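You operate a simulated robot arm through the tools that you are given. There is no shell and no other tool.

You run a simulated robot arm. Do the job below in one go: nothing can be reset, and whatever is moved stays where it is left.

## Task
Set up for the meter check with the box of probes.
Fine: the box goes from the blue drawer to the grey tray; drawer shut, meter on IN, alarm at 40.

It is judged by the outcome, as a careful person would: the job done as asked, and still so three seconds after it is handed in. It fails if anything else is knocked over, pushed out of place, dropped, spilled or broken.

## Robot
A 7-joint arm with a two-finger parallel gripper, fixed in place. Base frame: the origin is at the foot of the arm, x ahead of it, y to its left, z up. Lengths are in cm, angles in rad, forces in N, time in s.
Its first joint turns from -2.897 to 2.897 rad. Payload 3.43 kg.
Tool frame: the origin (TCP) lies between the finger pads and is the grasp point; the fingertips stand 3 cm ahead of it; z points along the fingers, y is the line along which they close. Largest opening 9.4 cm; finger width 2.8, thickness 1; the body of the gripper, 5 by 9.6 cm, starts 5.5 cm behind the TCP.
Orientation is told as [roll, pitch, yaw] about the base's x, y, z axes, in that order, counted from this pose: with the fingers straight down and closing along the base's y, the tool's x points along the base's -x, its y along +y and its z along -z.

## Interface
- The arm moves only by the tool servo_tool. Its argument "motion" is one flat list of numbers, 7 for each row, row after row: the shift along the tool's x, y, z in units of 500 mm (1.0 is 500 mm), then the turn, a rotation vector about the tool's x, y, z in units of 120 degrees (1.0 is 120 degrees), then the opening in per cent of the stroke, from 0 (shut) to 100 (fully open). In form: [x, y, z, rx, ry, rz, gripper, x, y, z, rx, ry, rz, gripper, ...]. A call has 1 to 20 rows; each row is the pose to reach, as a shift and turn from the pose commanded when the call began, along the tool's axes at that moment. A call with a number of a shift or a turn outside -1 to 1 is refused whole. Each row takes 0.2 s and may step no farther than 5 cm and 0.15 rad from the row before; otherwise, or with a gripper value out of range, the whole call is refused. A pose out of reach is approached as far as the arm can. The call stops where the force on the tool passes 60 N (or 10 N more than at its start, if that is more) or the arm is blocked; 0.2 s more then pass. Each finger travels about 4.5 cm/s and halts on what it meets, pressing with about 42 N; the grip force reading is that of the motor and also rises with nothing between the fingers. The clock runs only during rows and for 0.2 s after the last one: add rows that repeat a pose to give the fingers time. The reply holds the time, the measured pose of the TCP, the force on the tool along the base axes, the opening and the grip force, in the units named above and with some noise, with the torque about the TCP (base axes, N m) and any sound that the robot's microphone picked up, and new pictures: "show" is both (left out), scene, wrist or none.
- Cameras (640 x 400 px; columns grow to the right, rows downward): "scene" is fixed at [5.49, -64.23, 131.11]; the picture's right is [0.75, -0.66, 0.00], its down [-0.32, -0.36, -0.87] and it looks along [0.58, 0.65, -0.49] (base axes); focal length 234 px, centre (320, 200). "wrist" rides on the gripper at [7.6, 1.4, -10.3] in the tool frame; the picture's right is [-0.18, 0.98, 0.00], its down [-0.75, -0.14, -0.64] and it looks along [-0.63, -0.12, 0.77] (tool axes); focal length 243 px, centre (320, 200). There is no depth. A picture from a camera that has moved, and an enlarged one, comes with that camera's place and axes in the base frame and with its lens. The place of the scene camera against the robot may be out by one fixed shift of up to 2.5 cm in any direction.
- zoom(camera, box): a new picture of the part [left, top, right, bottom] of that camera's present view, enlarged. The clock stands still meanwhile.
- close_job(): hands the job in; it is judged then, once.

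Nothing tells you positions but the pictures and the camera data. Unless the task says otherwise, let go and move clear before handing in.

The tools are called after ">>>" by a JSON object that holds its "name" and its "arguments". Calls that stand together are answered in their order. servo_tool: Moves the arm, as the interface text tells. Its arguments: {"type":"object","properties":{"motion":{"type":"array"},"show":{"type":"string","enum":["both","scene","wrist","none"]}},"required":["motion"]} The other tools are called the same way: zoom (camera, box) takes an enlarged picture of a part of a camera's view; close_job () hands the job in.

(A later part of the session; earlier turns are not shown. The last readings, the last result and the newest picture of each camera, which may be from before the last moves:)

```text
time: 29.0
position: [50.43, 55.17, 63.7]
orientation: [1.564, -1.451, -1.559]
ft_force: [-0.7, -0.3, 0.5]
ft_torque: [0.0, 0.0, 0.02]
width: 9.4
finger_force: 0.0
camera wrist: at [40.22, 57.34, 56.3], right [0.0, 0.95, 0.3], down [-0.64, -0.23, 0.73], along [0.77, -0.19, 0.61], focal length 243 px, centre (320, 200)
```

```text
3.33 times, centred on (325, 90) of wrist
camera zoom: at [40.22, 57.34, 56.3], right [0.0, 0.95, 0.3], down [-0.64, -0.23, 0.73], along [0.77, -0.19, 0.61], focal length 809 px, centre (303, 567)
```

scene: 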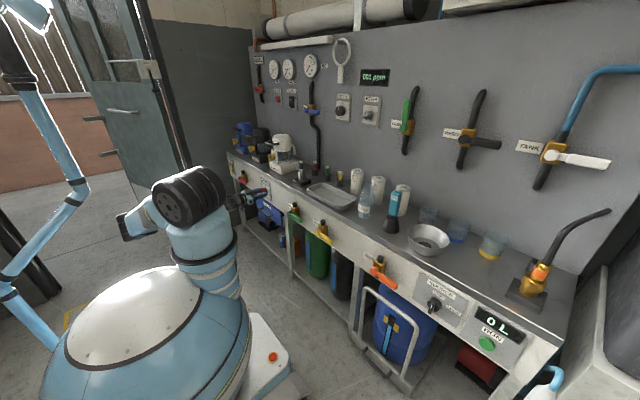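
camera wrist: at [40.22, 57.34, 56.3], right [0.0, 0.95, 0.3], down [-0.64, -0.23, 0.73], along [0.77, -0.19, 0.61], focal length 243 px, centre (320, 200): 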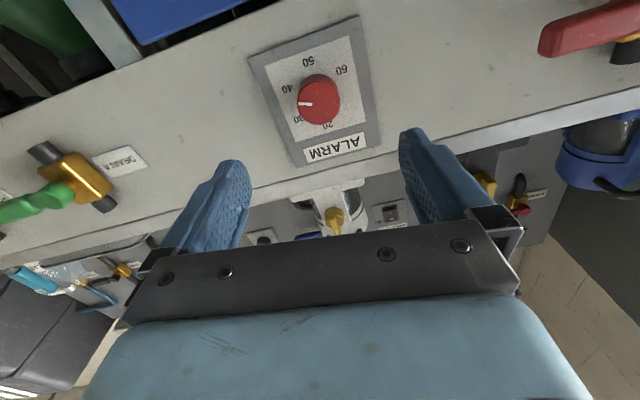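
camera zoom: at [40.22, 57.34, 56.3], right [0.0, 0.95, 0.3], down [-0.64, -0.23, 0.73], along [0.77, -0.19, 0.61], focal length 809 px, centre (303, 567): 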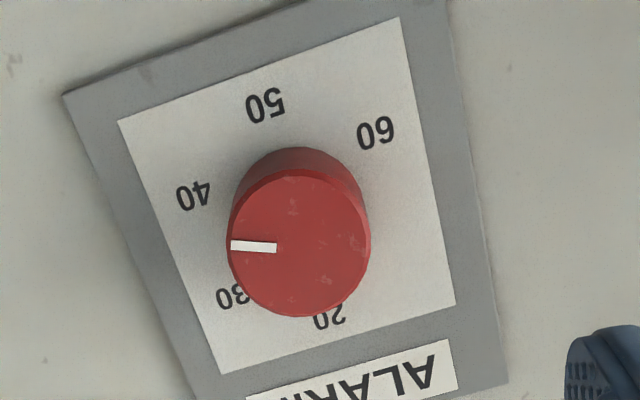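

The reading is close to 40 but the slanted view is not exact. I pitch the tool so that the camera faces the dial squarely.

>>> {"name": "servo_tool", "arguments": {"motion": [0, 0, -0.02, 0, 0.0665, 0, 100, 0, 0, -0.04, 0, 0.1329, 0, 100, 0, 0, -0.04, 0, 0.1994, 0, 100, 0, 0, -0.04, 0, 0.2658, 0, 100, 0, 0, -0.04, 0, 0.3323, 0, 100], "show": "wrist"}}

>>> {"name": "zoom", "arguments": {"camera": "wrist", "box": [280, 165, 372, 235]}}

```text
time: 30.2
position: [48.6, 55.0, 63.65]
orientation: [0.185, -0.863, -0.137]
ft_force: [-0.6, 0.2, 0.6]
ft_torque: [-0.01, 0.0, -0.04]
width: 9.39
finger_force: 0.2
camera wrist: at [35.78, 56.2, 64.64], right [0.11, 0.96, 0.26], down [-0.01, -0.26, 0.97], along [0.99, -0.11, -0.02], focal length 243 px, centre (320, 200)
```

wrist: 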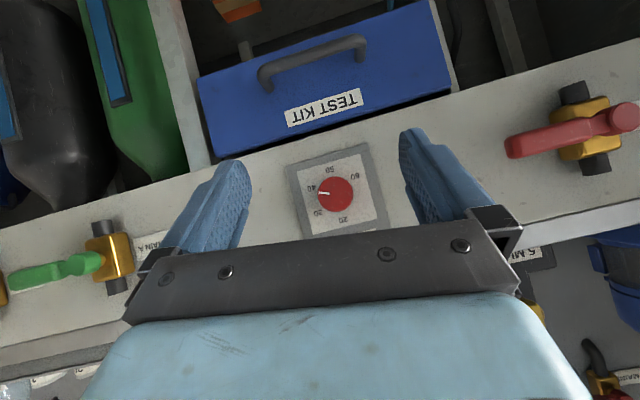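

```text
5.71 times, centred on (326, 200) of wrist
camera zoom: at [35.78, 56.2, 64.64], right [0.11, 0.96, 0.26], down [-0.01, -0.26, 0.97], along [0.99, -0.11, -0.02], focal length 1386 px, centre (286, 200)
```

zoom: 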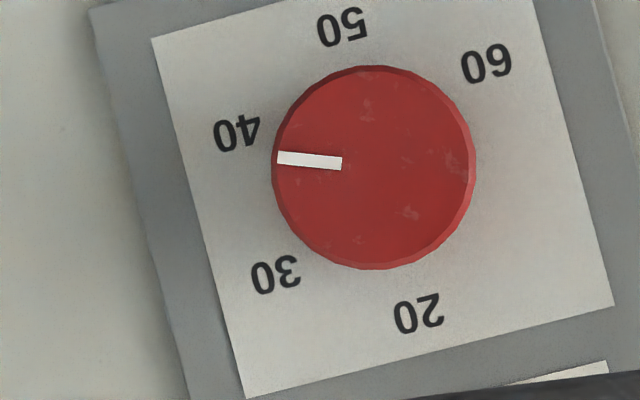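

The square view shows the pointer 8.6° short of 40. I go back level and give it that small remaining turn.

>>> {"name": "servo_tool", "arguments": {"motion": [0, 0, 0, 0, -0.0665, 0, 100, 0, 0, 0, 0, -0.1329, 0, 100, 0, 0, 0, 0, -0.1994, 0, 100, 0, 0, 0, 0, -0.2658, 0, 100, 0, 0, 0, 0, -0.3323, 0, 100], "show": "none"}}

>>> {"name": "servo_tool", "arguments": {"motion": [0, 0, 0, 0, 0, -0.0625, 100, 0, 0, 0, 0, 0, -0.125, 100, 0, 0, 0, 0, 0, -0.125, 100], "show": "none"}}

```text
time: 31.4
position: [48.49, 54.99, 63.66]
orientation: [1.579, -1.45, -1.578]
ft_force: [-0.8, -0.3, 0.5]
ft_torque: [0.0, -0.02, 0.01]
width: 9.39
finger_force: 0.1
```

```text
time: 32.2
position: [48.49, 54.94, 63.69]
orientation: [-1.564, -1.428, 1.569]
ft_force: [-0.5, -0.6, 0.5]
ft_torque: [0.05, 0.04, -0.02]
width: 9.39
finger_force: 0.0
```

The tool is level again at −8° roll. I move in, grip, and turn about 9°.

>>> {"name": "servo_tool", "arguments": {"motion": [-0.0008, -0.0001, 0.08, 0, 0, 0, 100, -0.0016, -0.0002, 0.16, 0, 0, 0, 100, -0.0024, -0.0003, 0.23, 0, 0, 0, 100, -0.0024, -0.0003, 0.284, 0, 0, 0, 100, -0.0024, -0.0003, 0.284, 0, 0, 0, 60, -0.0024, -0.0003, 0.284, 0, 0, 0, 30, -0.0024, -0.0003, 0.284, 0, 0, 0, 30, -0.0024, -0.0003, 0.284, 0, 0, 0, 30, -0.0024, -0.0003, 0.284, 0, 0, 0, 30, -0.0024, -0.0003, 0.284, 0, 0, 0, 30, -0.0024, -0.0003, 0.284, 0, 0, 0.015, 30, -0.0024, -0.0003, 0.284, 0, 0, 0.03, 30, -0.0024, -0.0003, 0.284, 0, 0, 0.045, 30, -0.0024, -0.0003, 0.284, 0, 0, 0.06, 30, -0.0024, -0.0003, 0.284, 0, 0, 0.075, 30, -0.0024, -0.0003, 0.284, 0, 0, 0.075, 30], "show": "wrist"}}

>>> {"name": "zoom", "arguments": {"camera": "wrist", "box": [220, 60, 420, 220]}}

```text
time: 35.6
position: [62.64, 55.04, 63.94]
orientation: [1.615, -1.555, -1.612]
ft_force: [-1.6, -3.2, 9.4]
ft_torque: [0.02, -0.4, -0.8]
width: 4.17
finger_force: 45.3
camera wrist: at [52.56, 56.45, 56.27], right [0.0, 0.98, 0.2], down [-0.64, -0.15, 0.75], along [0.77, -0.13, 0.63], focal length 243 px, centre (320, 200)
```

wrist: 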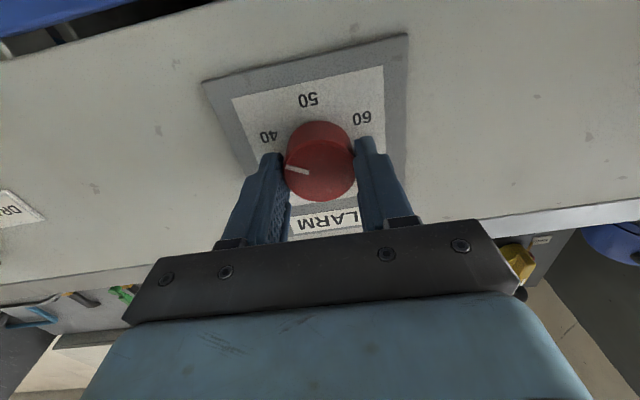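

```text
2.50 times, centred on (320, 140) of wrist
camera zoom: at [52.56, 56.45, 56.27], right [0.0, 0.98, 0.2], down [-0.64, -0.15, 0.75], along [0.77, -0.13, 0.63], focal length 606 px, centre (320, 350)
```

zoom: 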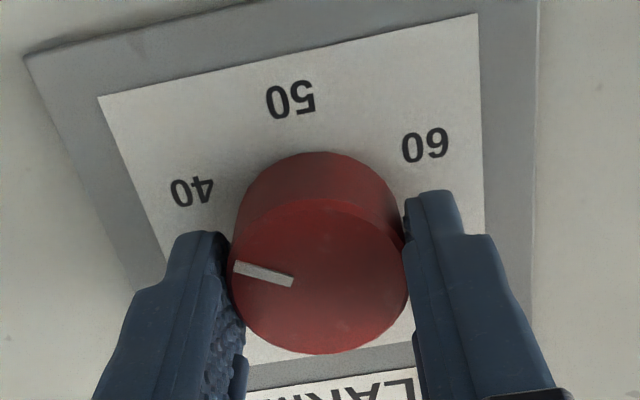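

The pointer moved on. I release, back off and face the dial squarely again to read it.

>>> {"name": "servo_tool", "arguments": {"motion": [0, 0, 0, 0, 0, 0, 60, 0, 0, 0, 0, 0, 0, 100, 0, 0, 0, 0, 0, 0, 100, 0, 0, 0, 0, 0, 0, 100, 0, 0, -0.07, 0, 0, 0, 100, 0, 0, -0.14, 0, 0, 0, 100, 0, 0, -0.21, 0, 0, 0, 100, 0, 0, -0.28, 0, 0, 0, 100, 0, 0, -0.28, 0, 0.0665, 0, 100, 0, 0, -0.28, 0, 0.1329, 0, 100, 0, 0, -0.28, 0, 0.1994, 0, 100, 0, 0, -0.28, 0, 0.2658, 0, 100, 0, 0, -0.28, 0, 0.3323, 0, 100], "show": "wrist"}}

>>> {"name": "zoom", "arguments": {"camera": "wrist", "box": [280, 165, 372, 235]}}

```text
time: 38.4
position: [48.8, 55.03, 63.85]
orientation: [0.025, -0.87, -0.012]
ft_force: [-0.8, 0.6, 0.8]
ft_torque: [0.02, -0.01, -0.02]
width: 9.38
finger_force: 0.1
camera wrist: at [35.94, 56.25, 64.54], right [0.11, 0.98, 0.16], down [-0.01, -0.16, 0.99], along [0.99, -0.11, -0.01], focal length 243 px, centre (320, 200)
```

wrist: 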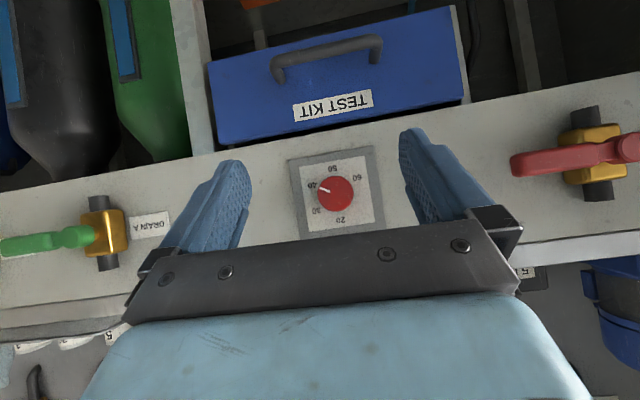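

```text
5.71 times, centred on (326, 200) of wrist
camera zoom: at [35.94, 56.25, 64.54], right [0.11, 0.98, 0.16], down [-0.01, -0.16, 0.99], along [0.99, -0.11, -0.01], focal length 1386 px, centre (286, 200)
```

zoom: 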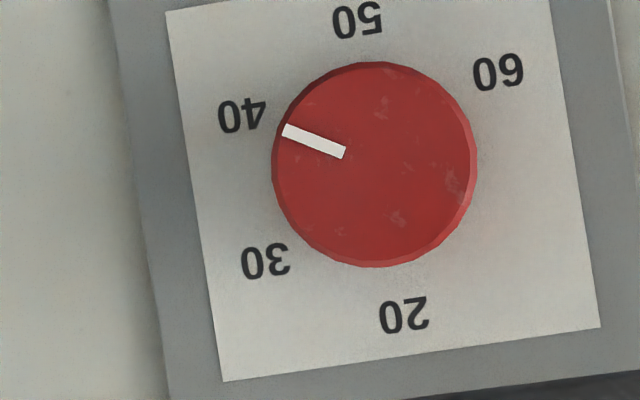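

The ALARM pointer now stands exactly on 40. Next is the drawer: I lower the tool level in front of the handle and try the quarter roll the other way.

>>> {"name": "servo_tool", "arguments": {"motion": [0.0418, 0.0055, 0.0363, 0, -0.0668, 0, 100, 0.0836, 0.011, 0.0727, 0, -0.1337, 0, 100, 0.1255, 0.0164, 0.109, 0, -0.2005, 0, 100, 0.1673, 0.0219, 0.1454, 0, -0.2674, 0, 100, 0.2091, 0.0274, 0.1817, 0, -0.3342, 0, 100], "show": "none"}}

>>> {"name": "servo_tool", "arguments": {"motion": [0, 0, 0, 0, 0, -0.068, 100, 0, 0, 0, 0, 0, -0.136, 100, 0, 0, 0, 0, 0, -0.204, 100, 0, 0, 0, 0, 0, -0.272, 100, 0, 0, 0, 0, 0, -0.34, 100, 0, 0, 0, 0, 0, -0.408, 100, 0, 0, 0, 0, 0, -0.476, 100, 0, 0, 0, 0, 0, -0.544, 100, 0, 0, 0, 0, 0, -0.612, 100, 0, 0, 0, 0, 0, -0.68, 100, 0, 0, 0, 0, 0, -0.75, 100], "show": "both"}}

```text
time: 39.6
position: [49.22, 56.42, 49.98]
orientation: [1.851, -1.553, -1.845]
ft_force: [-0.7, 0.5, -0.2]
ft_torque: [-0.03, 0.0, -0.01]
width: 9.39
finger_force: 0.0
```

```text
time: 42.0
position: [48.95, 56.53, 49.97]
orientation: [-1.573, -0.015, 1.574]
ft_force: [-0.5, -0.4, -0.1]
ft_torque: [-0.01, -0.02, -0.02]
width: 9.4
finger_force: 0.2
camera wrist: at [38.78, 48.88, 48.42], right [0.0, 0.2, -0.98], down [-0.65, 0.75, 0.15], along [0.76, 0.63, 0.13], focal length 243 px, centre (320, 200)
```

scene: 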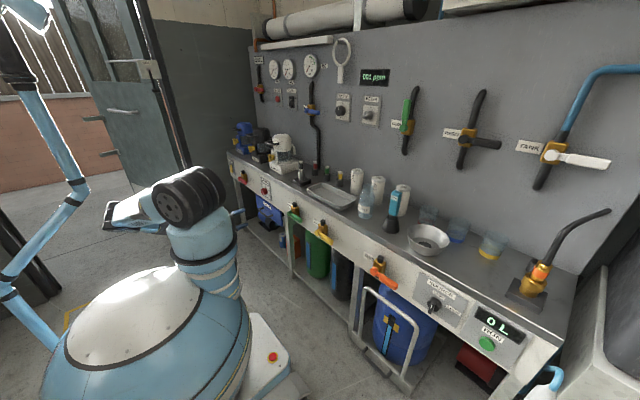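
wrist: 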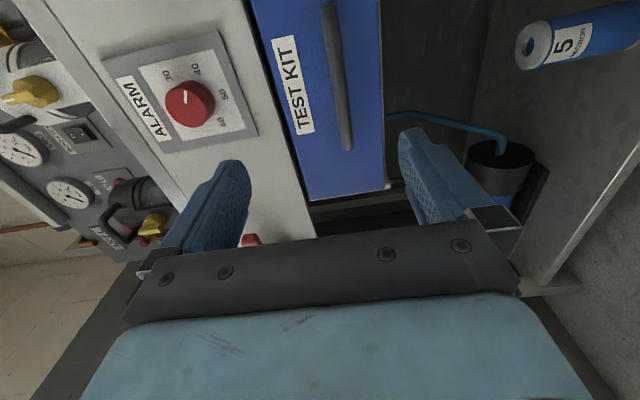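

The −90° roll is reachable, so the fingers close vertically around the handle bar, which I take to be at about (63, 56.3, 47.95). I move down 2 cm, forward around the bar and close.

>>> {"name": "servo_tool", "arguments": {"motion": [0.004, 0.04, 0, 0, 0, 0, 100, 0.004, 0.04, 0.09, 0, 0, 0, 100, 0.004, 0.04, 0.18, 0, 0, 0, 100, 0.004, 0.04, 0.22, 0, 0, 0, 100], "show": "wrist"}}

```text
time: 43.0
position: [59.98, 56.58, 47.94]
orientation: [-1.575, -0.016, 1.574]
ft_force: [0.1, 0.3, 1.1]
ft_torque: [-0.03, 0.01, 0.01]
width: 9.39
finger_force: 0.0
camera wrist: at [49.73, 48.85, 46.39], right [0.0, 0.2, -0.98], down [-0.65, 0.75, 0.15], along [0.76, 0.63, 0.13], focal length 243 px, centre (320, 200)
```

wrist: 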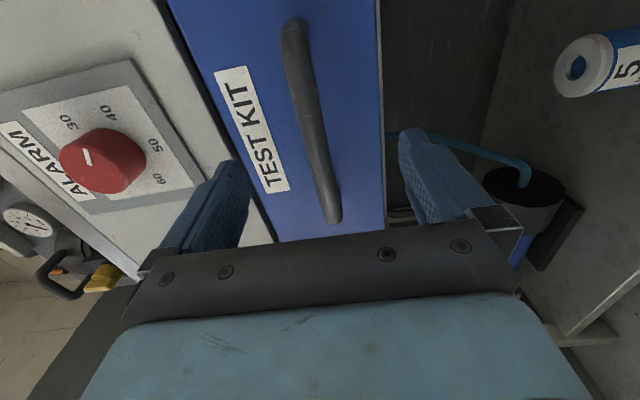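

The bar lies between the fingers. I go 2.3 cm further and close on it.

>>> {"name": "servo_tool", "arguments": {"motion": [0, 0, 0.046, 0, 0, 0, 100, 0, 0, 0.046, 0, 0, 0, 60, 0, 0, 0.046, 0, 0, 0, 10, 0, 0, 0.046, 0, 0, 0, 5, 0, 0, 0.046, 0, 0, 0, 5, 0, 0, 0.046, 0, 0, 0, 5, 0, 0, 0.046, 0, 0, 0, 5, 0, 0, 0.046, 0, 0, 0, 5], "show": "wrist"}}

```text
time: 44.8
position: [62.25, 56.46, 48.13]
orientation: [-1.574, -0.014, 1.576]
ft_force: [0.8, -0.7, 5.8]
ft_torque: [-1.03, -0.03, -0.07]
width: 1.73
finger_force: 44.9
camera wrist: at [52.14, 48.82, 46.39], right [0.0, 0.2, -0.98], down [-0.65, 0.75, 0.15], along [0.76, 0.63, 0.13], focal length 243 px, centre (320, 200)
```

wrist: 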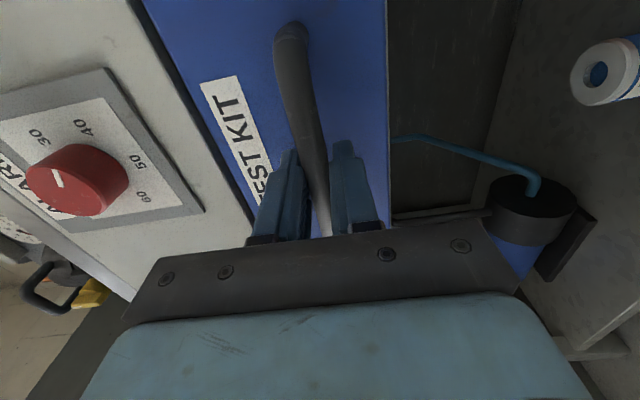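

The handle is gripped (1.7 cm bar). I pull the drawer straight back 12 cm.

>>> {"name": "servo_tool", "arguments": {"motion": [0, 0, -0.03, 0, 0, 0, 5, 0, 0, -0.07, 0, 0, 0, 5, 0, 0, -0.11, 0, 0, 0, 5, 0, 0, -0.15, 0, 0, 0, 5, 0, 0, -0.19, 0, 0, 0, 5, 0, 0, -0.23, 0, 0, 0, 5, 0, 0, -0.24, 0, 0, 0, 5], "show": "both"}}

```text
time: 46.4
position: [50.26, 56.53, 48.02]
orientation: [-1.571, -0.016, 1.577]
ft_force: [-0.6, 19.8, -12.7]
ft_torque: [-0.85, 0.09, 0.1]
width: 1.72
finger_force: 44.8
camera wrist: at [40.08, 48.8, 46.42], right [0.0, 0.2, -0.98], down [-0.65, 0.75, 0.15], along [0.76, 0.63, 0.13], focal length 243 px, centre (320, 200)
```

scene: 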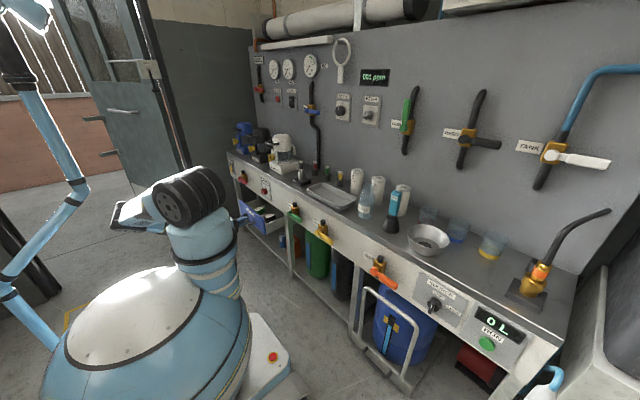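
wrist: 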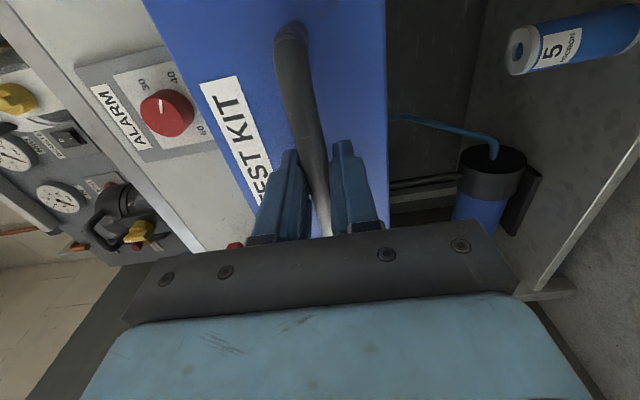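

The drawer has come out about 12 cm. I look into it from the scene camera.

>>> {"name": "zoom", "arguments": {"camera": "scene", "box": [220, 170, 310, 250]}}

```text
5.00 times, centred on (265, 210) of scene
camera zoom: at [5.49, -64.23, 131.11], right [0.75, -0.66, 0.0], down [-0.32, -0.36, -0.87], along [0.58, 0.65, -0.49], focal length 1169 px, centre (595, 150)
```

zoom: 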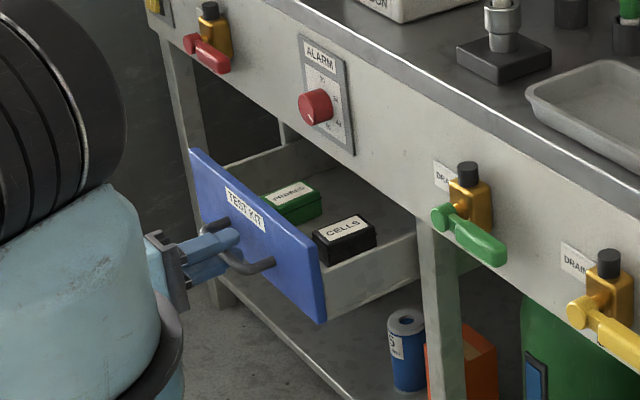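

There is a green box (seemingly labelled PROBES) and a black one labelled CELLS. I pull the drawer out another 8 cm for clearance.

>>> {"name": "servo_tool", "arguments": {"motion": [0, 0, -0.03, 0, 0, 0, 5, 0, 0, -0.07, 0, 0, 0, 5, 0, 0, -0.11, 0, 0, 0, 5, 0, 0, -0.15, 0, 0, 0, 5, 0, 0, -0.16, 0, 0, 0, 5], "show": "both"}}

>>> {"name": "zoom", "arguments": {"camera": "scene", "box": [225, 175, 305, 245]}}

```text
time: 47.6
position: [42.3, 56.4, 47.89]
orientation: [-1.574, -0.016, 1.575]
ft_force: [1.4, 14.6, 6.5]
ft_torque: [-1.22, -0.11, -0.49]
width: 1.39
finger_force: 44.6
camera wrist: at [32.16, 48.71, 46.38], right [0.0, 0.2, -0.98], down [-0.65, 0.75, 0.15], along [0.76, 0.63, 0.13], focal length 243 px, centre (320, 200)
```

scene: 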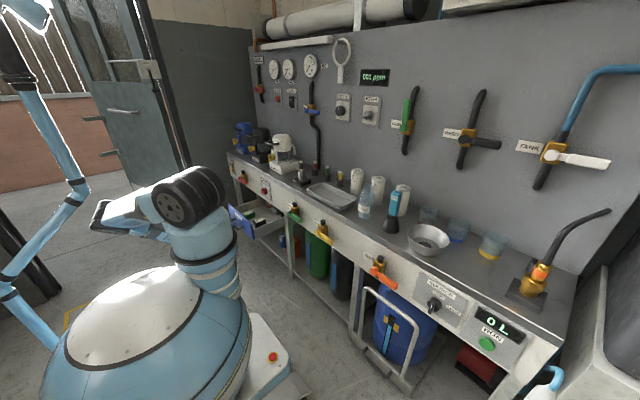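
wrist: 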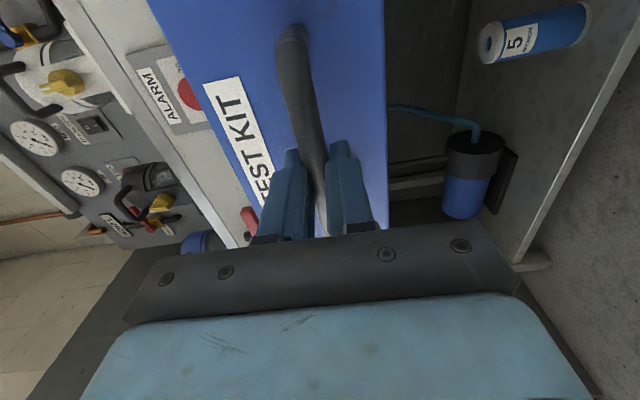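

```text
5.71 times, centred on (265, 210) of scene
camera zoom: at [5.49, -64.23, 131.11], right [0.75, -0.66, 0.0], down [-0.32, -0.36, -0.87], along [0.58, 0.65, -0.49], focal length 1336 px, centre (634, 143)
```

zoom: 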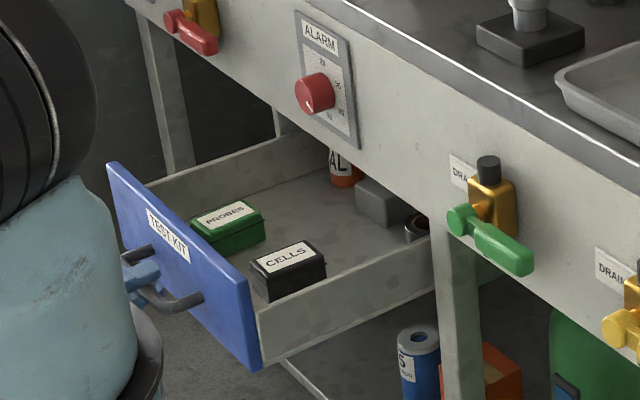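

The drawer is open about 20 cm; inside are the green PROBES box, the black CELLS box, an orange bottle, a grey box and a roll. I let go of the handle and back away.

>>> {"name": "servo_tool", "arguments": {"motion": [0, 0, 0, 0, 0, 0, 50, 0, 0, 0, 0, 0, 0, 80, 0, 0, 0, 0, 0, 0, 80, 0, 0, -0.04, 0, 0, 0, 80, 0, 0, -0.08, 0, 0, 0, 80, 0, 0, -0.13, 0, 0, 0, 80], "show": "wrist"}}

```text
time: 49.0
position: [35.93, 56.27, 47.93]
orientation: [-1.574, -0.015, 1.575]
ft_force: [-0.4, 0.1, 0.0]
ft_torque: [0.0, 0.0, 0.01]
width: 7.56
finger_force: 0.0
camera wrist: at [25.72, 48.57, 46.33], right [0.0, 0.2, -0.98], down [-0.65, 0.75, 0.15], along [0.76, 0.63, 0.13], focal length 243 px, centre (320, 200)
```

wrist: 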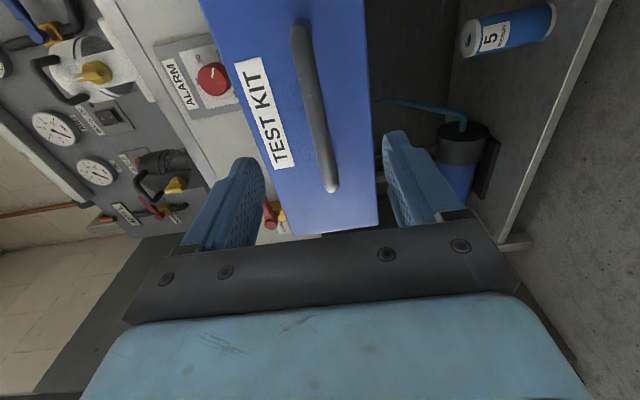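

The gripper is clear of the handle. I rise to z≈80 while rolling back, then turn the tool to point down over the drawer.

>>> {"name": "servo_tool", "arguments": {"motion": [0, -0.058, 0, 0, 0, 0.068, 100, 0, -0.116, 0, 0, 0, 0.136, 100, 0, -0.174, 0, 0, 0, 0.204, 100, 0, -0.232, 0, 0, 0, 0.272, 100, 0, -0.29, 0, 0, 0, 0.34, 100, 0, -0.348, 0, 0, 0, 0.408, 100, 0, -0.406, 0, 0, 0, 0.476, 100, 0, -0.464, 0, 0, 0, 0.544, 100, 0, -0.522, 0, 0, 0, 0.612, 100, 0, -0.58, 0, 0, 0, 0.68, 100, 0, -0.64, 0, 0, 0, 0.75, 100], "show": "none"}}

>>> {"name": "servo_tool", "arguments": {"motion": [0, 0, 0.01, 0, 0.068, 0, 100, 0, 0, 0.02, 0, 0.136, 0, 100, 0, 0, 0.03, 0, 0.204, 0, 100, 0, 0, 0.04, 0, 0.272, 0, 100, 0, 0, 0.06, 0, 0.34, 0, 100, 0, 0, 0.08, 0, 0.408, 0, 100, 0, 0, 0.1, 0, 0.476, 0, 100, 0, 0, 0.12, 0, 0.544, 0, 100, 0, 0, 0.14, 0, 0.612, 0, 100, 0, 0, 0.16, 0, 0.68, 0, 100, 0, 0, 0.18, 0, 0.75, 0, 100], "show": "both"}}

```text
time: 51.1
position: [45.59, 51.91, 73.32]
orientation: [-1.603, -1.305, 1.441]
ft_force: [1.0, 1.0, 0.3]
ft_torque: [-0.01, 0.03, 0.01]
width: 9.38
finger_force: 0.1
stopped in row 10: the arm was blocked; the commanded pose is now the measured one
```

```text
time: 53.5
position: [53.05, 50.73, 74.54]
orientation: [-0.25, -0.008, -0.148]
ft_force: [-1.2, -0.1, 0.6]
ft_torque: [-0.03, -0.07, -0.01]
width: 9.38
finger_force: 0.0
camera wrist: at [46.1, 55.82, 84.01], right [0.32, 0.91, -0.24], down [0.74, -0.09, 0.66], along [0.59, -0.39, -0.71], focal length 243 px, centre (320, 200)
```

scene: 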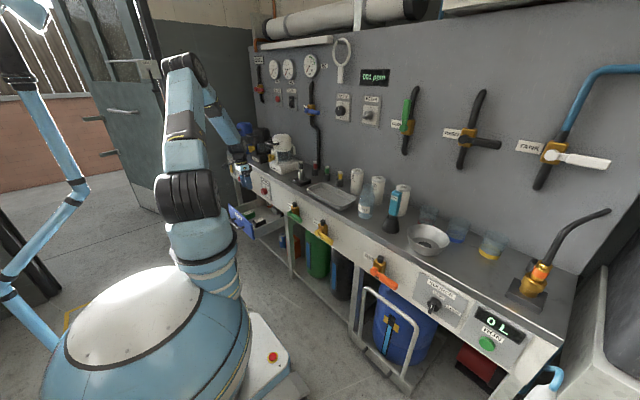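
wrist: 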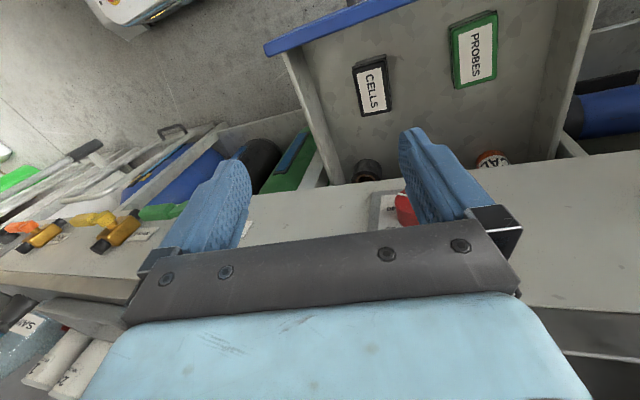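

The first move was cut short and the arm swung into another elbow posture, but forces stayed low and nothing seems disturbed. The tool now points down with the drawer in view, so I look closer.

>>> {"name": "zoom", "arguments": {"camera": "wrist", "box": [320, 0, 540, 130]}}

>>> {"name": "zoom", "arguments": {"camera": "scene", "box": [140, 40, 320, 250]}}

>>> {"name": "zoom", "arguments": {"camera": "scene", "box": [225, 175, 305, 245]}}

```text
2.91 times, centred on (430, 65) of wrist
camera zoom: at [46.1, 55.82, 84.01], right [0.32, 0.91, -0.24], down [0.74, -0.09, 0.66], along [0.59, -0.39, -0.71], focal length 706 px, centre (0, 593)
```

zoom: 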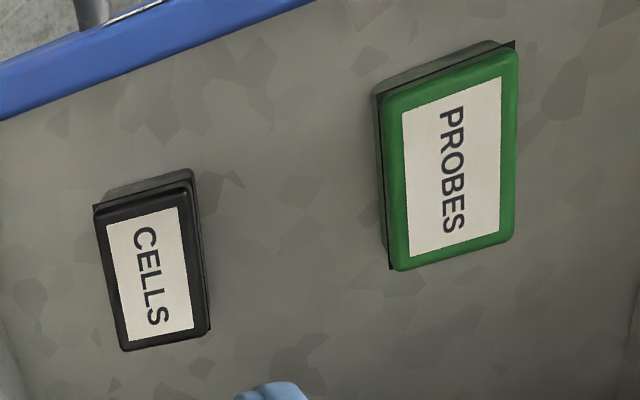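

```text
1.90 times, centred on (230, 145) of scene
camera zoom: at [5.49, -64.23, 131.11], right [0.75, -0.66, 0.0], down [-0.32, -0.36, -0.87], along [0.58, 0.65, -0.49], focal length 445 px, centre (491, 305)
```

zoom: 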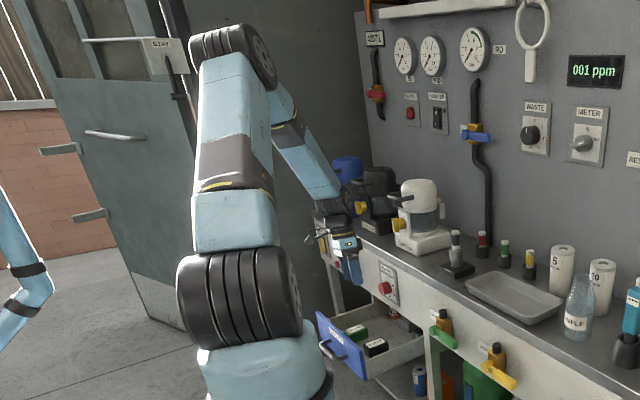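

```text
5.71 times, centred on (265, 210) of scene
camera zoom: at [5.49, -64.23, 131.11], right [0.75, -0.66, 0.0], down [-0.32, -0.36, -0.87], along [0.58, 0.65, -0.49], focal length 1336 px, centre (634, 143)
```

zoom: 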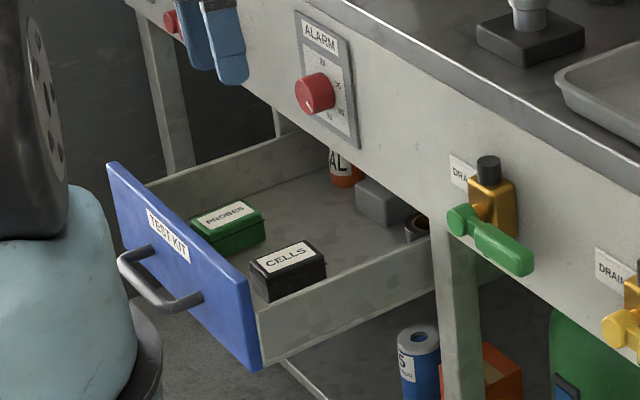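

The green PROBES box stands at about x 52–59, y 60–64.5, long side along x, so it can be gripped across y with the tool pointing straight down. I straighten the tool above it at z≈68.

>>> {"name": "servo_tool", "arguments": {"motion": [-0.0042, 0.0659, 0.0169, -0.0298, -0.0021, -0.0248, 100, -0.0085, 0.1319, 0.0339, -0.0596, -0.0043, -0.0496, 100, -0.0127, 0.1978, 0.0508, -0.0893, -0.0064, -0.0744, 100, -0.017, 0.2637, 0.0678, -0.1191, -0.0086, -0.0992, 100, -0.017, 0.2637, 0.0678, -0.1191, -0.0086, -0.0992, 100], "show": "both"}}

```text
time: 54.7
position: [55.74, 62.52, 67.92]
orientation: [-0.002, -0.002, 0.059]
ft_force: [-1.0, -0.4, -0.6]
ft_torque: [0.02, -0.02, -0.01]
width: 9.41
finger_force: 0.1
camera wrist: at [48.1, 63.46, 78.22], right [0.12, 0.99, 0.0], down [0.76, -0.1, 0.64], along [0.64, -0.08, -0.77], focal length 243 px, centre (320, 200)
```

scene: 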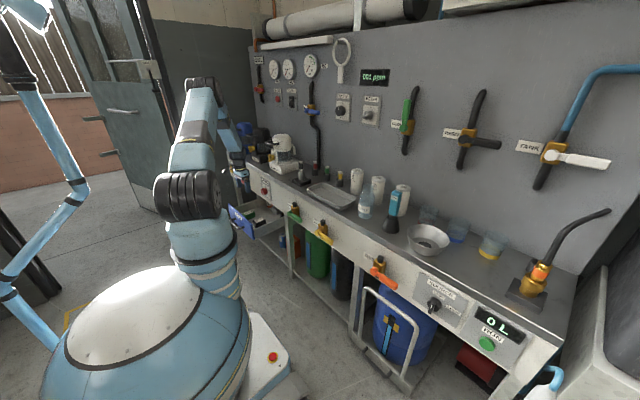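
wrist: 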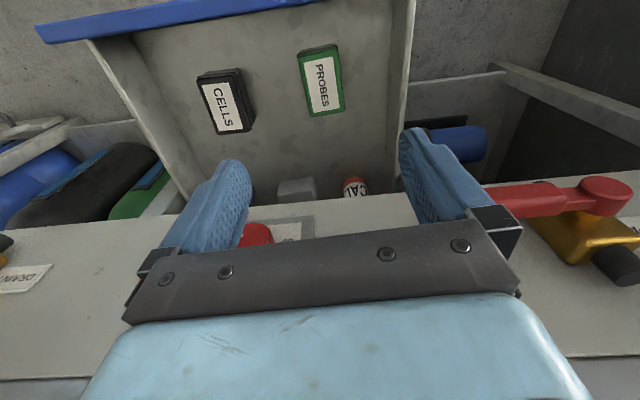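

The box lies almost straight below the gripper. I enlarge to measure its exact place and the drawer floor.

>>> {"name": "zoom", "arguments": {"camera": "wrist", "box": [220, 20, 420, 180]}}

```text
2.50 times, centred on (320, 100) of wrist
camera zoom: at [48.1, 63.46, 78.22], right [0.12, 0.99, 0.0], down [0.76, -0.1, 0.64], along [0.64, -0.08, -0.77], focal length 606 px, centre (320, 450)
```

zoom: 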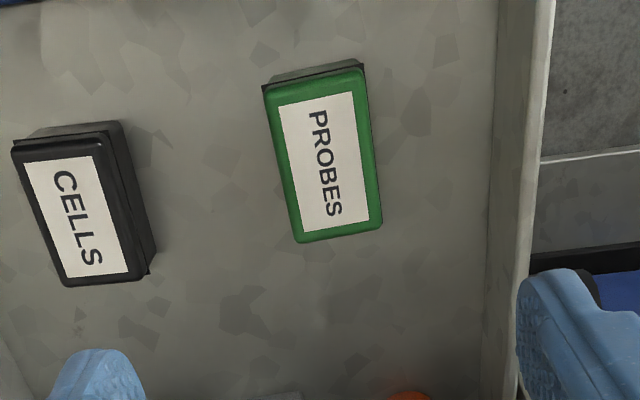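

The box's centre is at (55.9, 62.7), top at about z=48, turned by 3.4°, which matches the tool yaw. I lower to just above it and check.

>>> {"name": "servo_tool", "arguments": {"motion": [-0.0034, 0.0038, 0.07, 0, 0, 0, 90, -0.0034, 0.0038, 0.14, 0, 0, 0, 80, -0.0034, 0.0038, 0.21, 0, 0, 0, 80, -0.0034, 0.0038, 0.27, 0, 0, 0, 80, -0.0034, 0.0038, 0.27, 0, 0, 0, 80], "show": "both"}}

>>> {"name": "zoom", "arguments": {"camera": "wrist", "box": [200, 40, 440, 220]}}

```text
time: 55.9
position: [56.14, 62.54, 54.43]
orientation: [-0.002, -0.001, 0.057]
ft_force: [-0.1, 0.9, 0.1]
ft_torque: [0.02, 0.03, 0.0]
width: 7.5
finger_force: 0.0
camera wrist: at [48.43, 63.48, 64.63], right [0.13, 0.99, 0.0], down [0.76, -0.1, 0.64], along [0.64, -0.08, -0.77], focal length 243 px, centre (320, 200)
```

scene: 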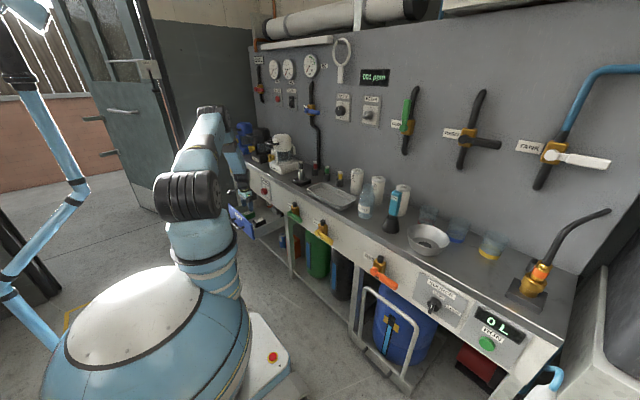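
wrist: 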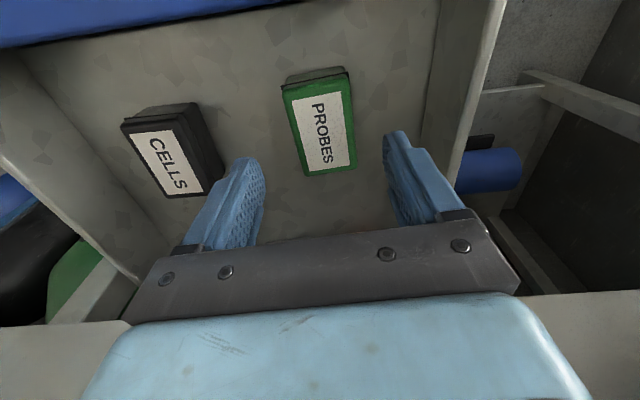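

```text
2.22 times, centred on (320, 130) of wrist
camera zoom: at [48.43, 63.48, 64.63], right [0.13, 0.99, 0.0], down [0.76, -0.1, 0.64], along [0.64, -0.08, -0.77], focal length 539 px, centre (320, 356)
```

zoom: 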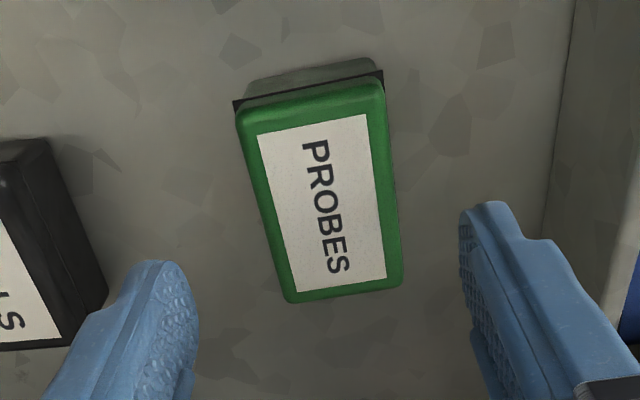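

The box is centred well; its top is at z≈47.7 and the drawer floor at about 44.8. I lower to TCP z=48.5, with the fingertips just above the floor, and close.

>>> {"name": "servo_tool", "arguments": {"motion": [0.0058, 0.0043, 0.04, 0, 0, 0, 80, 0.0058, 0.0043, 0.08, 0, 0, 0, 80, 0.0058, 0.0043, 0.105, 0, 0, 0, 80, 0.0058, 0.0043, 0.1186, 0, 0, 0, 80, 0.0058, 0.0043, 0.1186, 0, 0, 0, 80], "show": "wrist"}}

```text
time: 57.1
position: [55.9, 62.81, 48.52]
orientation: [-0.002, 0.0, 0.057]
ft_force: [0.4, -0.2, -0.8]
ft_torque: [-0.02, 0.0, -0.01]
width: 7.55
finger_force: 0.0
camera wrist: at [48.19, 63.78, 58.72], right [0.13, 0.99, 0.0], down [0.76, -0.1, 0.64], along [0.64, -0.08, -0.77], focal length 243 px, centre (320, 200)
```

wrist: 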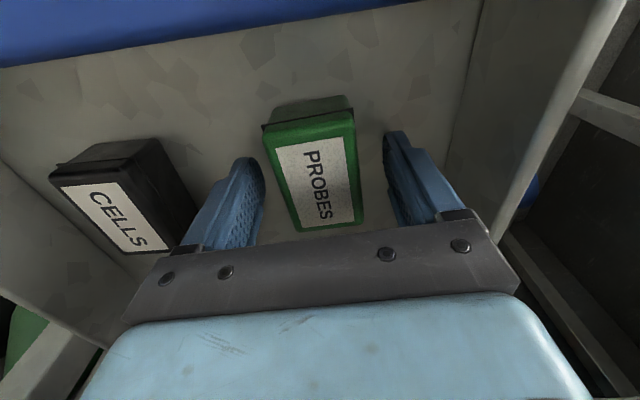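

The box is between the fingers with CELLS well clear. I close on it.

>>> {"name": "servo_tool", "arguments": {"motion": [0, 0, 0, 0, 0, 0, 60, 0, 0, 0, 0, 0, 0, 40, 0, 0, 0, 0, 0, 0, 25, 0, 0, 0, 0, 0, 0, 25, 0, 0, 0, 0, 0, 0, 25, 0, 0, 0, 0, 0, 0, 25], "show": "wrist"}}

```text
time: 58.5
position: [55.77, 62.89, 48.58]
orientation: [-0.001, -0.002, 0.059]
ft_force: [0.5, 0.1, -0.2]
ft_torque: [-0.01, 0.01, 0.04]
width: 4.84
finger_force: 41.5
camera wrist: at [48.16, 63.79, 58.72], right [0.13, 0.99, 0.0], down [0.76, -0.1, 0.64], along [0.64, -0.08, -0.77], focal length 243 px, centre (320, 200)
```

wrist: 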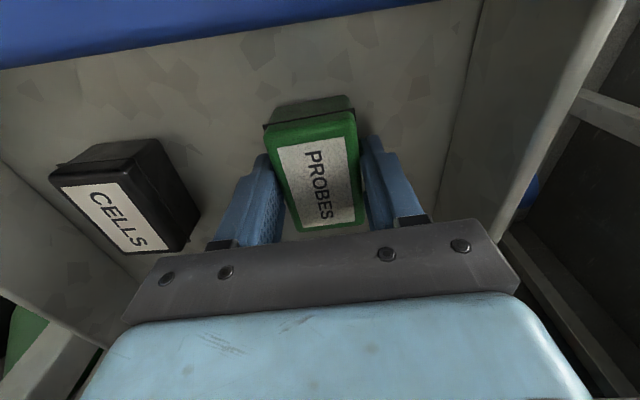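

The box is held (4.8 cm). I lift it slowly straight up out of the drawer and check the grip.

>>> {"name": "servo_tool", "arguments": {"motion": [0, 0, -0.02, 0, 0, 0, 25, 0, 0, -0.05, 0, 0, 0, 25, 0, 0, -0.09, 0, 0, 0, 25, 0, 0, -0.14, 0, 0, 0, 25, 0, 0, -0.2, 0, 0, 0, 25, 0, 0, -0.26, 0, 0, 0, 25, 0, 0, -0.32, 0, 0, 0, 25], "show": "both"}}

```text
time: 60.1
position: [55.62, 62.76, 64.53]
orientation: [0.0, -0.002, 0.057]
ft_force: [0.3, 0.5, -2.3]
ft_torque: [-0.04, -0.03, 0.0]
width: 4.82
finger_force: 41.7
camera wrist: at [48.02, 63.72, 74.72], right [0.13, 0.99, 0.0], down [0.76, -0.1, 0.64], along [0.64, -0.08, -0.77], focal length 243 px, centre (320, 200)
```

scene: 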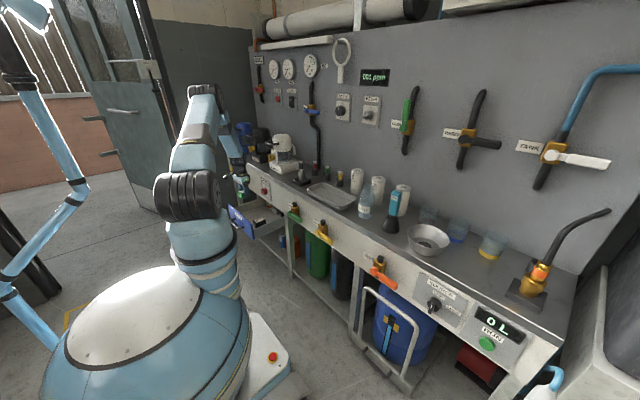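
wrist: 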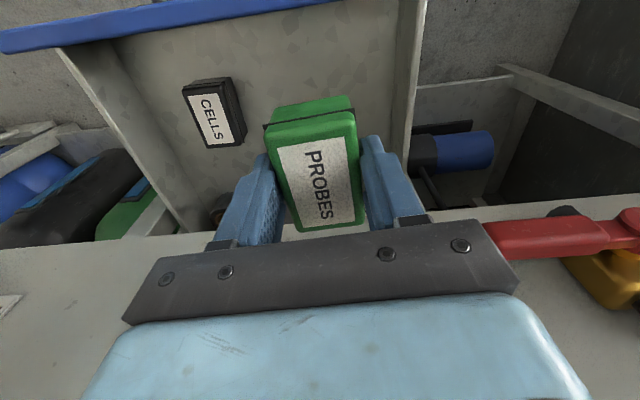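

The box came out cleanly. I lift it further to z≈104.

>>> {"name": "servo_tool", "arguments": {"motion": [0, 0, -0.07, 0, 0, 0, 25, 0, 0, -0.15, 0, 0, 0, 25, 0, 0, -0.23, 0, 0, 0, 25, 0, 0, -0.31, 0, 0, 0, 25, 0, 0, -0.39, 0, 0, 0, 25, 0, 0, -0.47, 0, 0, 0, 25, 0, 0, -0.55, 0, 0, 0, 25, 0, 0, -0.63, 0, 0, 0, 25, 0, 0, -0.71, 0, 0, 0, 25, 0, 0, -0.79, 0, 0, 0, 25], "show": "both"}}

```text
time: 62.3
position: [55.4, 62.9, 104.02]
orientation: [-0.001, -0.001, 0.06]
ft_force: [-0.5, 0.1, -2.3]
ft_torque: [-0.02, 0.04, 0.03]
width: 4.83
finger_force: 42.3
camera wrist: at [47.75, 63.8, 114.13], right [0.13, 0.99, 0.0], down [0.76, -0.1, 0.64], along [0.64, -0.08, -0.77], focal length 243 px, centre (320, 200)
```

scene: 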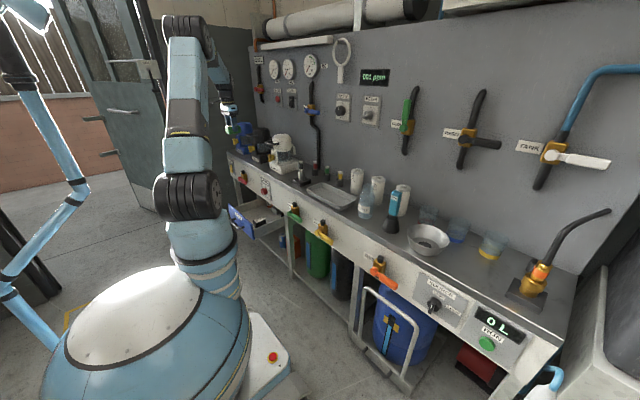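
wrist: 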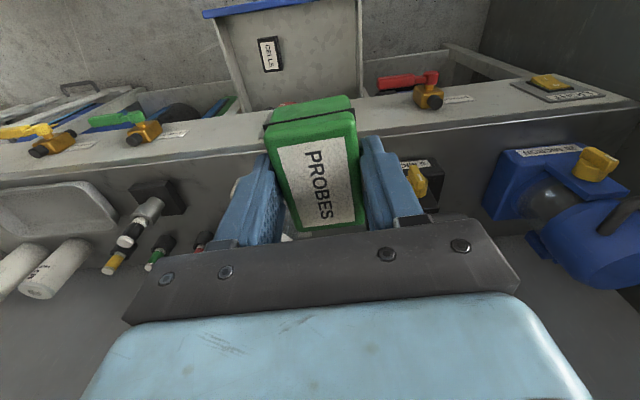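

The box hangs safely at z=104. I carry it along the front of the bench toward the tray side.

>>> {"name": "servo_tool", "arguments": {"motion": [-0.0021, -0.07, 0, 0, 0, 0.004, 25, -0.0042, -0.155, 0, 0, 0, 0.008, 25, -0.0063, -0.245, 0, 0, 0, 0.012, 25, -0.0084, -0.335, 0, 0, 0, 0.016, 25, -0.0105, -0.425, 0, 0, 0, 0.02, 25, -0.0126, -0.515, 0, 0, 0, 0.024, 25, -0.0148, -0.605, 0, 0, 0, 0.0286, 25], "show": "both"}}

```text
time: 63.9
position: [57.96, 32.77, 104.03]
orientation: [-0.003, -0.002, 0.0]
ft_force: [-0.3, 0.7, -1.5]
ft_torque: [-0.04, 0.04, -0.01]
width: 4.83
finger_force: 41.7
camera wrist: at [50.36, 34.03, 114.24], right [0.18, 0.98, 0.0], down [0.75, -0.14, 0.64], along [0.63, -0.12, -0.77], focal length 243 px, centre (320, 200)
```

scene: 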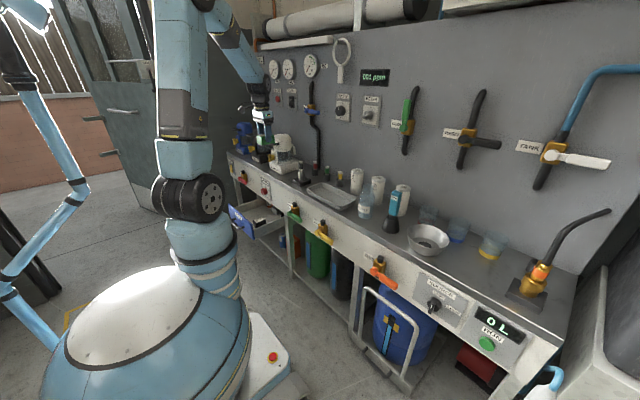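
wrist: 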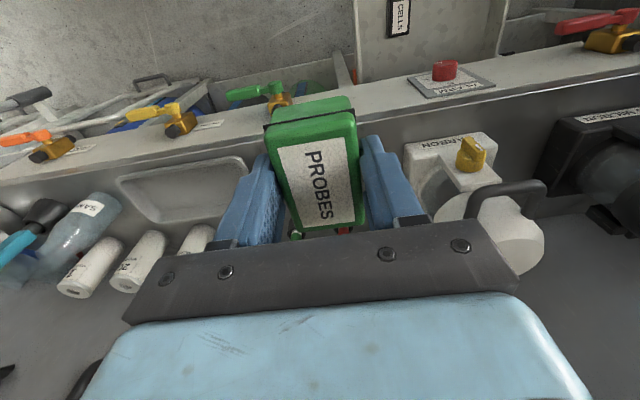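

The tray lies at about x 68–78.5, y −6 to 17.4. I carry the box on to y≈6, still in front of the bench edge.

>>> {"name": "servo_tool", "arguments": {"motion": [-0.01, -0.07, 0, 0, 0, 0, 25, -0.025, -0.16, 0, 0, 0, 0, 25, -0.04, -0.25, 0, 0, 0, 0, 25, -0.055, -0.34, 0, 0, 0, 0, 25, -0.07, -0.43, 0, 0, 0, 0, 25, -0.08, -0.51, 0, 0, 0, 0, 25, -0.08, -0.542, 0, 0, 0, 0, 25], "show": "both"}}

```text
time: 65.5
position: [62.18, 5.32, 104.18]
orientation: [-0.002, -0.002, 0.0]
ft_force: [0.8, 0.7, -0.4]
ft_torque: [-0.02, 0.01, -0.02]
width: 4.82
finger_force: 42.3
camera wrist: at [54.56, 6.94, 114.28], right [0.18, 0.98, 0.0], down [0.75, -0.14, 0.64], along [0.63, -0.12, -0.77], focal length 243 px, centre (320, 200)
```

scene: 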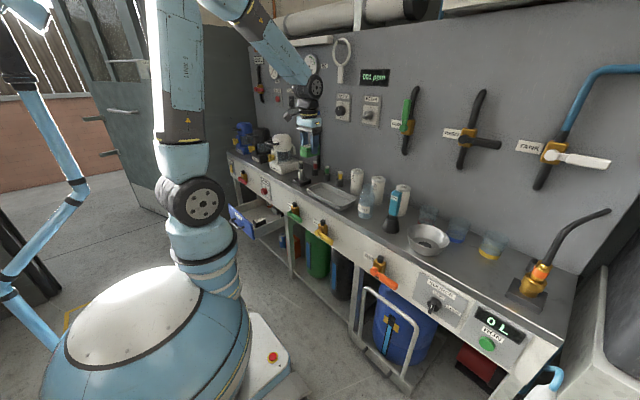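
wrist: 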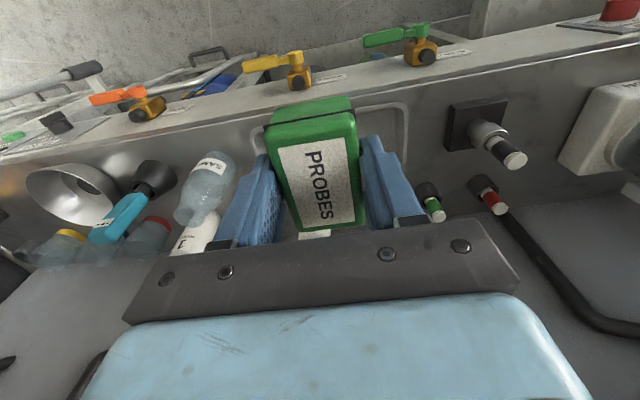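

The box hangs in front of the tray. I measure the tray's inner size to choose how to lay the box in.

>>> {"name": "zoom", "arguments": {"camera": "scene", "box": [298, 172, 362, 216]}}

>>> {"name": "zoom", "arguments": {"camera": "wrist", "box": [220, 70, 440, 230]}}

```text
9.09 times, centred on (330, 194) of scene
camera zoom: at [5.49, -64.23, 131.11], right [0.75, -0.66, 0.0], down [-0.32, -0.36, -0.87], along [0.58, 0.65, -0.49], focal length 2125 px, centre (229, 254)
```

zoom: 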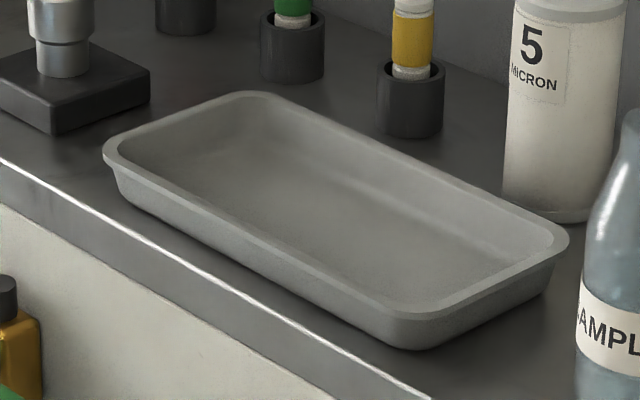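

```text
2.50 times, centred on (330, 150) of wrist
camera zoom: at [54.56, 6.94, 114.28], right [0.18, 0.98, 0.0], down [0.75, -0.14, 0.64], along [0.63, -0.12, -0.77], focal length 606 px, centre (295, 325)
```

zoom: 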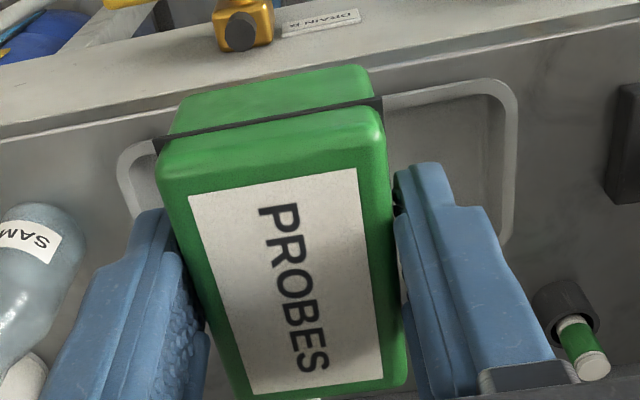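

The tray measures about x 68–80.5 and y −7 to 17, so the box fits lengthwise along x as it hangs. I move over the tray centre (73.8, 5) and come down to z≈90 for a check.

>>> {"name": "servo_tool", "arguments": {"motion": [-0.06, -0.003, 0, 0, 0, 0, 25, -0.13, -0.006, 0, 0, 0, 0, 25, -0.2, -0.006, 0, 0, 0, 0, 25, -0.232, -0.006, 0.03, 0, 0, 0, 25, -0.232, -0.006, 0.09, 0, 0, 0, 25, -0.232, -0.006, 0.16, 0, 0, 0, 25, -0.232, -0.006, 0.22, 0, 0, 0, 25, -0.232, -0.006, 0.27, 0, 0, 0, 25], "show": "both"}}

>>> {"name": "zoom", "arguments": {"camera": "scene", "box": [270, 100, 400, 230]}}

>>> {"name": "zoom", "arguments": {"camera": "wrist", "box": [180, 40, 460, 240]}}

```text
time: 67.3
position: [73.73, 5.43, 90.64]
orientation: [-0.001, -0.002, -0.003]
ft_force: [-0.3, 0.0, -0.6]
ft_torque: [0.0, -0.02, 0.0]
width: 4.42
finger_force: 41.9
camera wrist: at [66.08, 6.78, 100.82], right [0.19, 0.98, 0.0], down [0.75, -0.14, 0.64], along [0.63, -0.12, -0.76], focal length 243 px, centre (320, 200)
```

scene: 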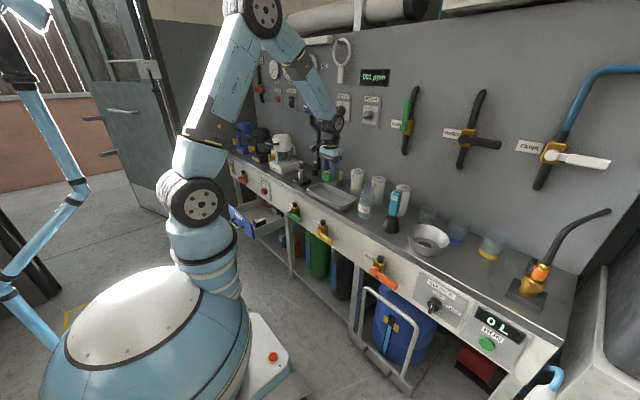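
wrist: 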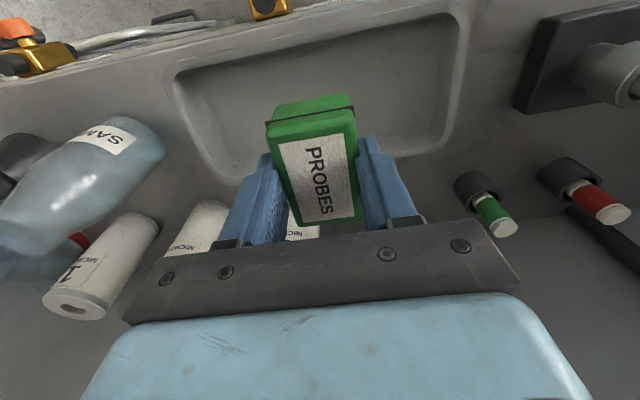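

```text
3.08 times, centred on (335, 165) of scene
camera zoom: at [5.49, -64.23, 131.11], right [0.75, -0.66, 0.0], down [-0.32, -0.36, -0.87], along [0.58, 0.65, -0.49], focal length 719 px, centre (274, 308)
```

zoom: 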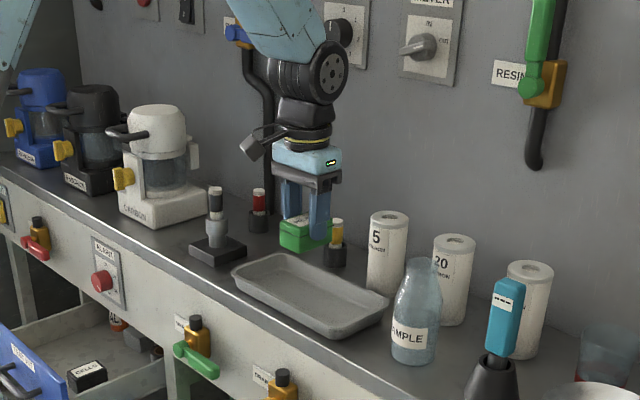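

```text
2.00 times, centred on (320, 140) of wrist
camera zoom: at [66.08, 6.78, 100.82], right [0.19, 0.98, 0.0], down [0.75, -0.14, 0.64], along [0.63, -0.12, -0.76], focal length 485 px, centre (320, 320)
```

zoom: 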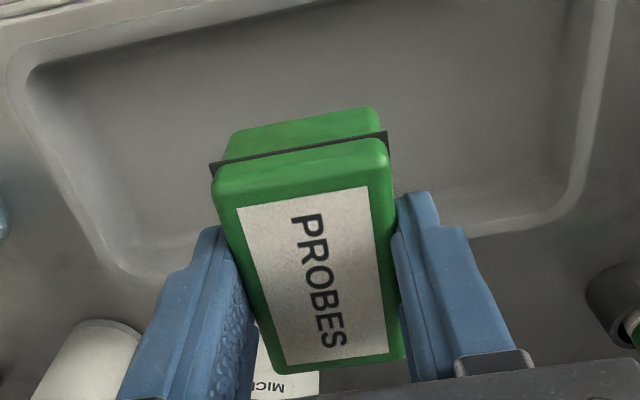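

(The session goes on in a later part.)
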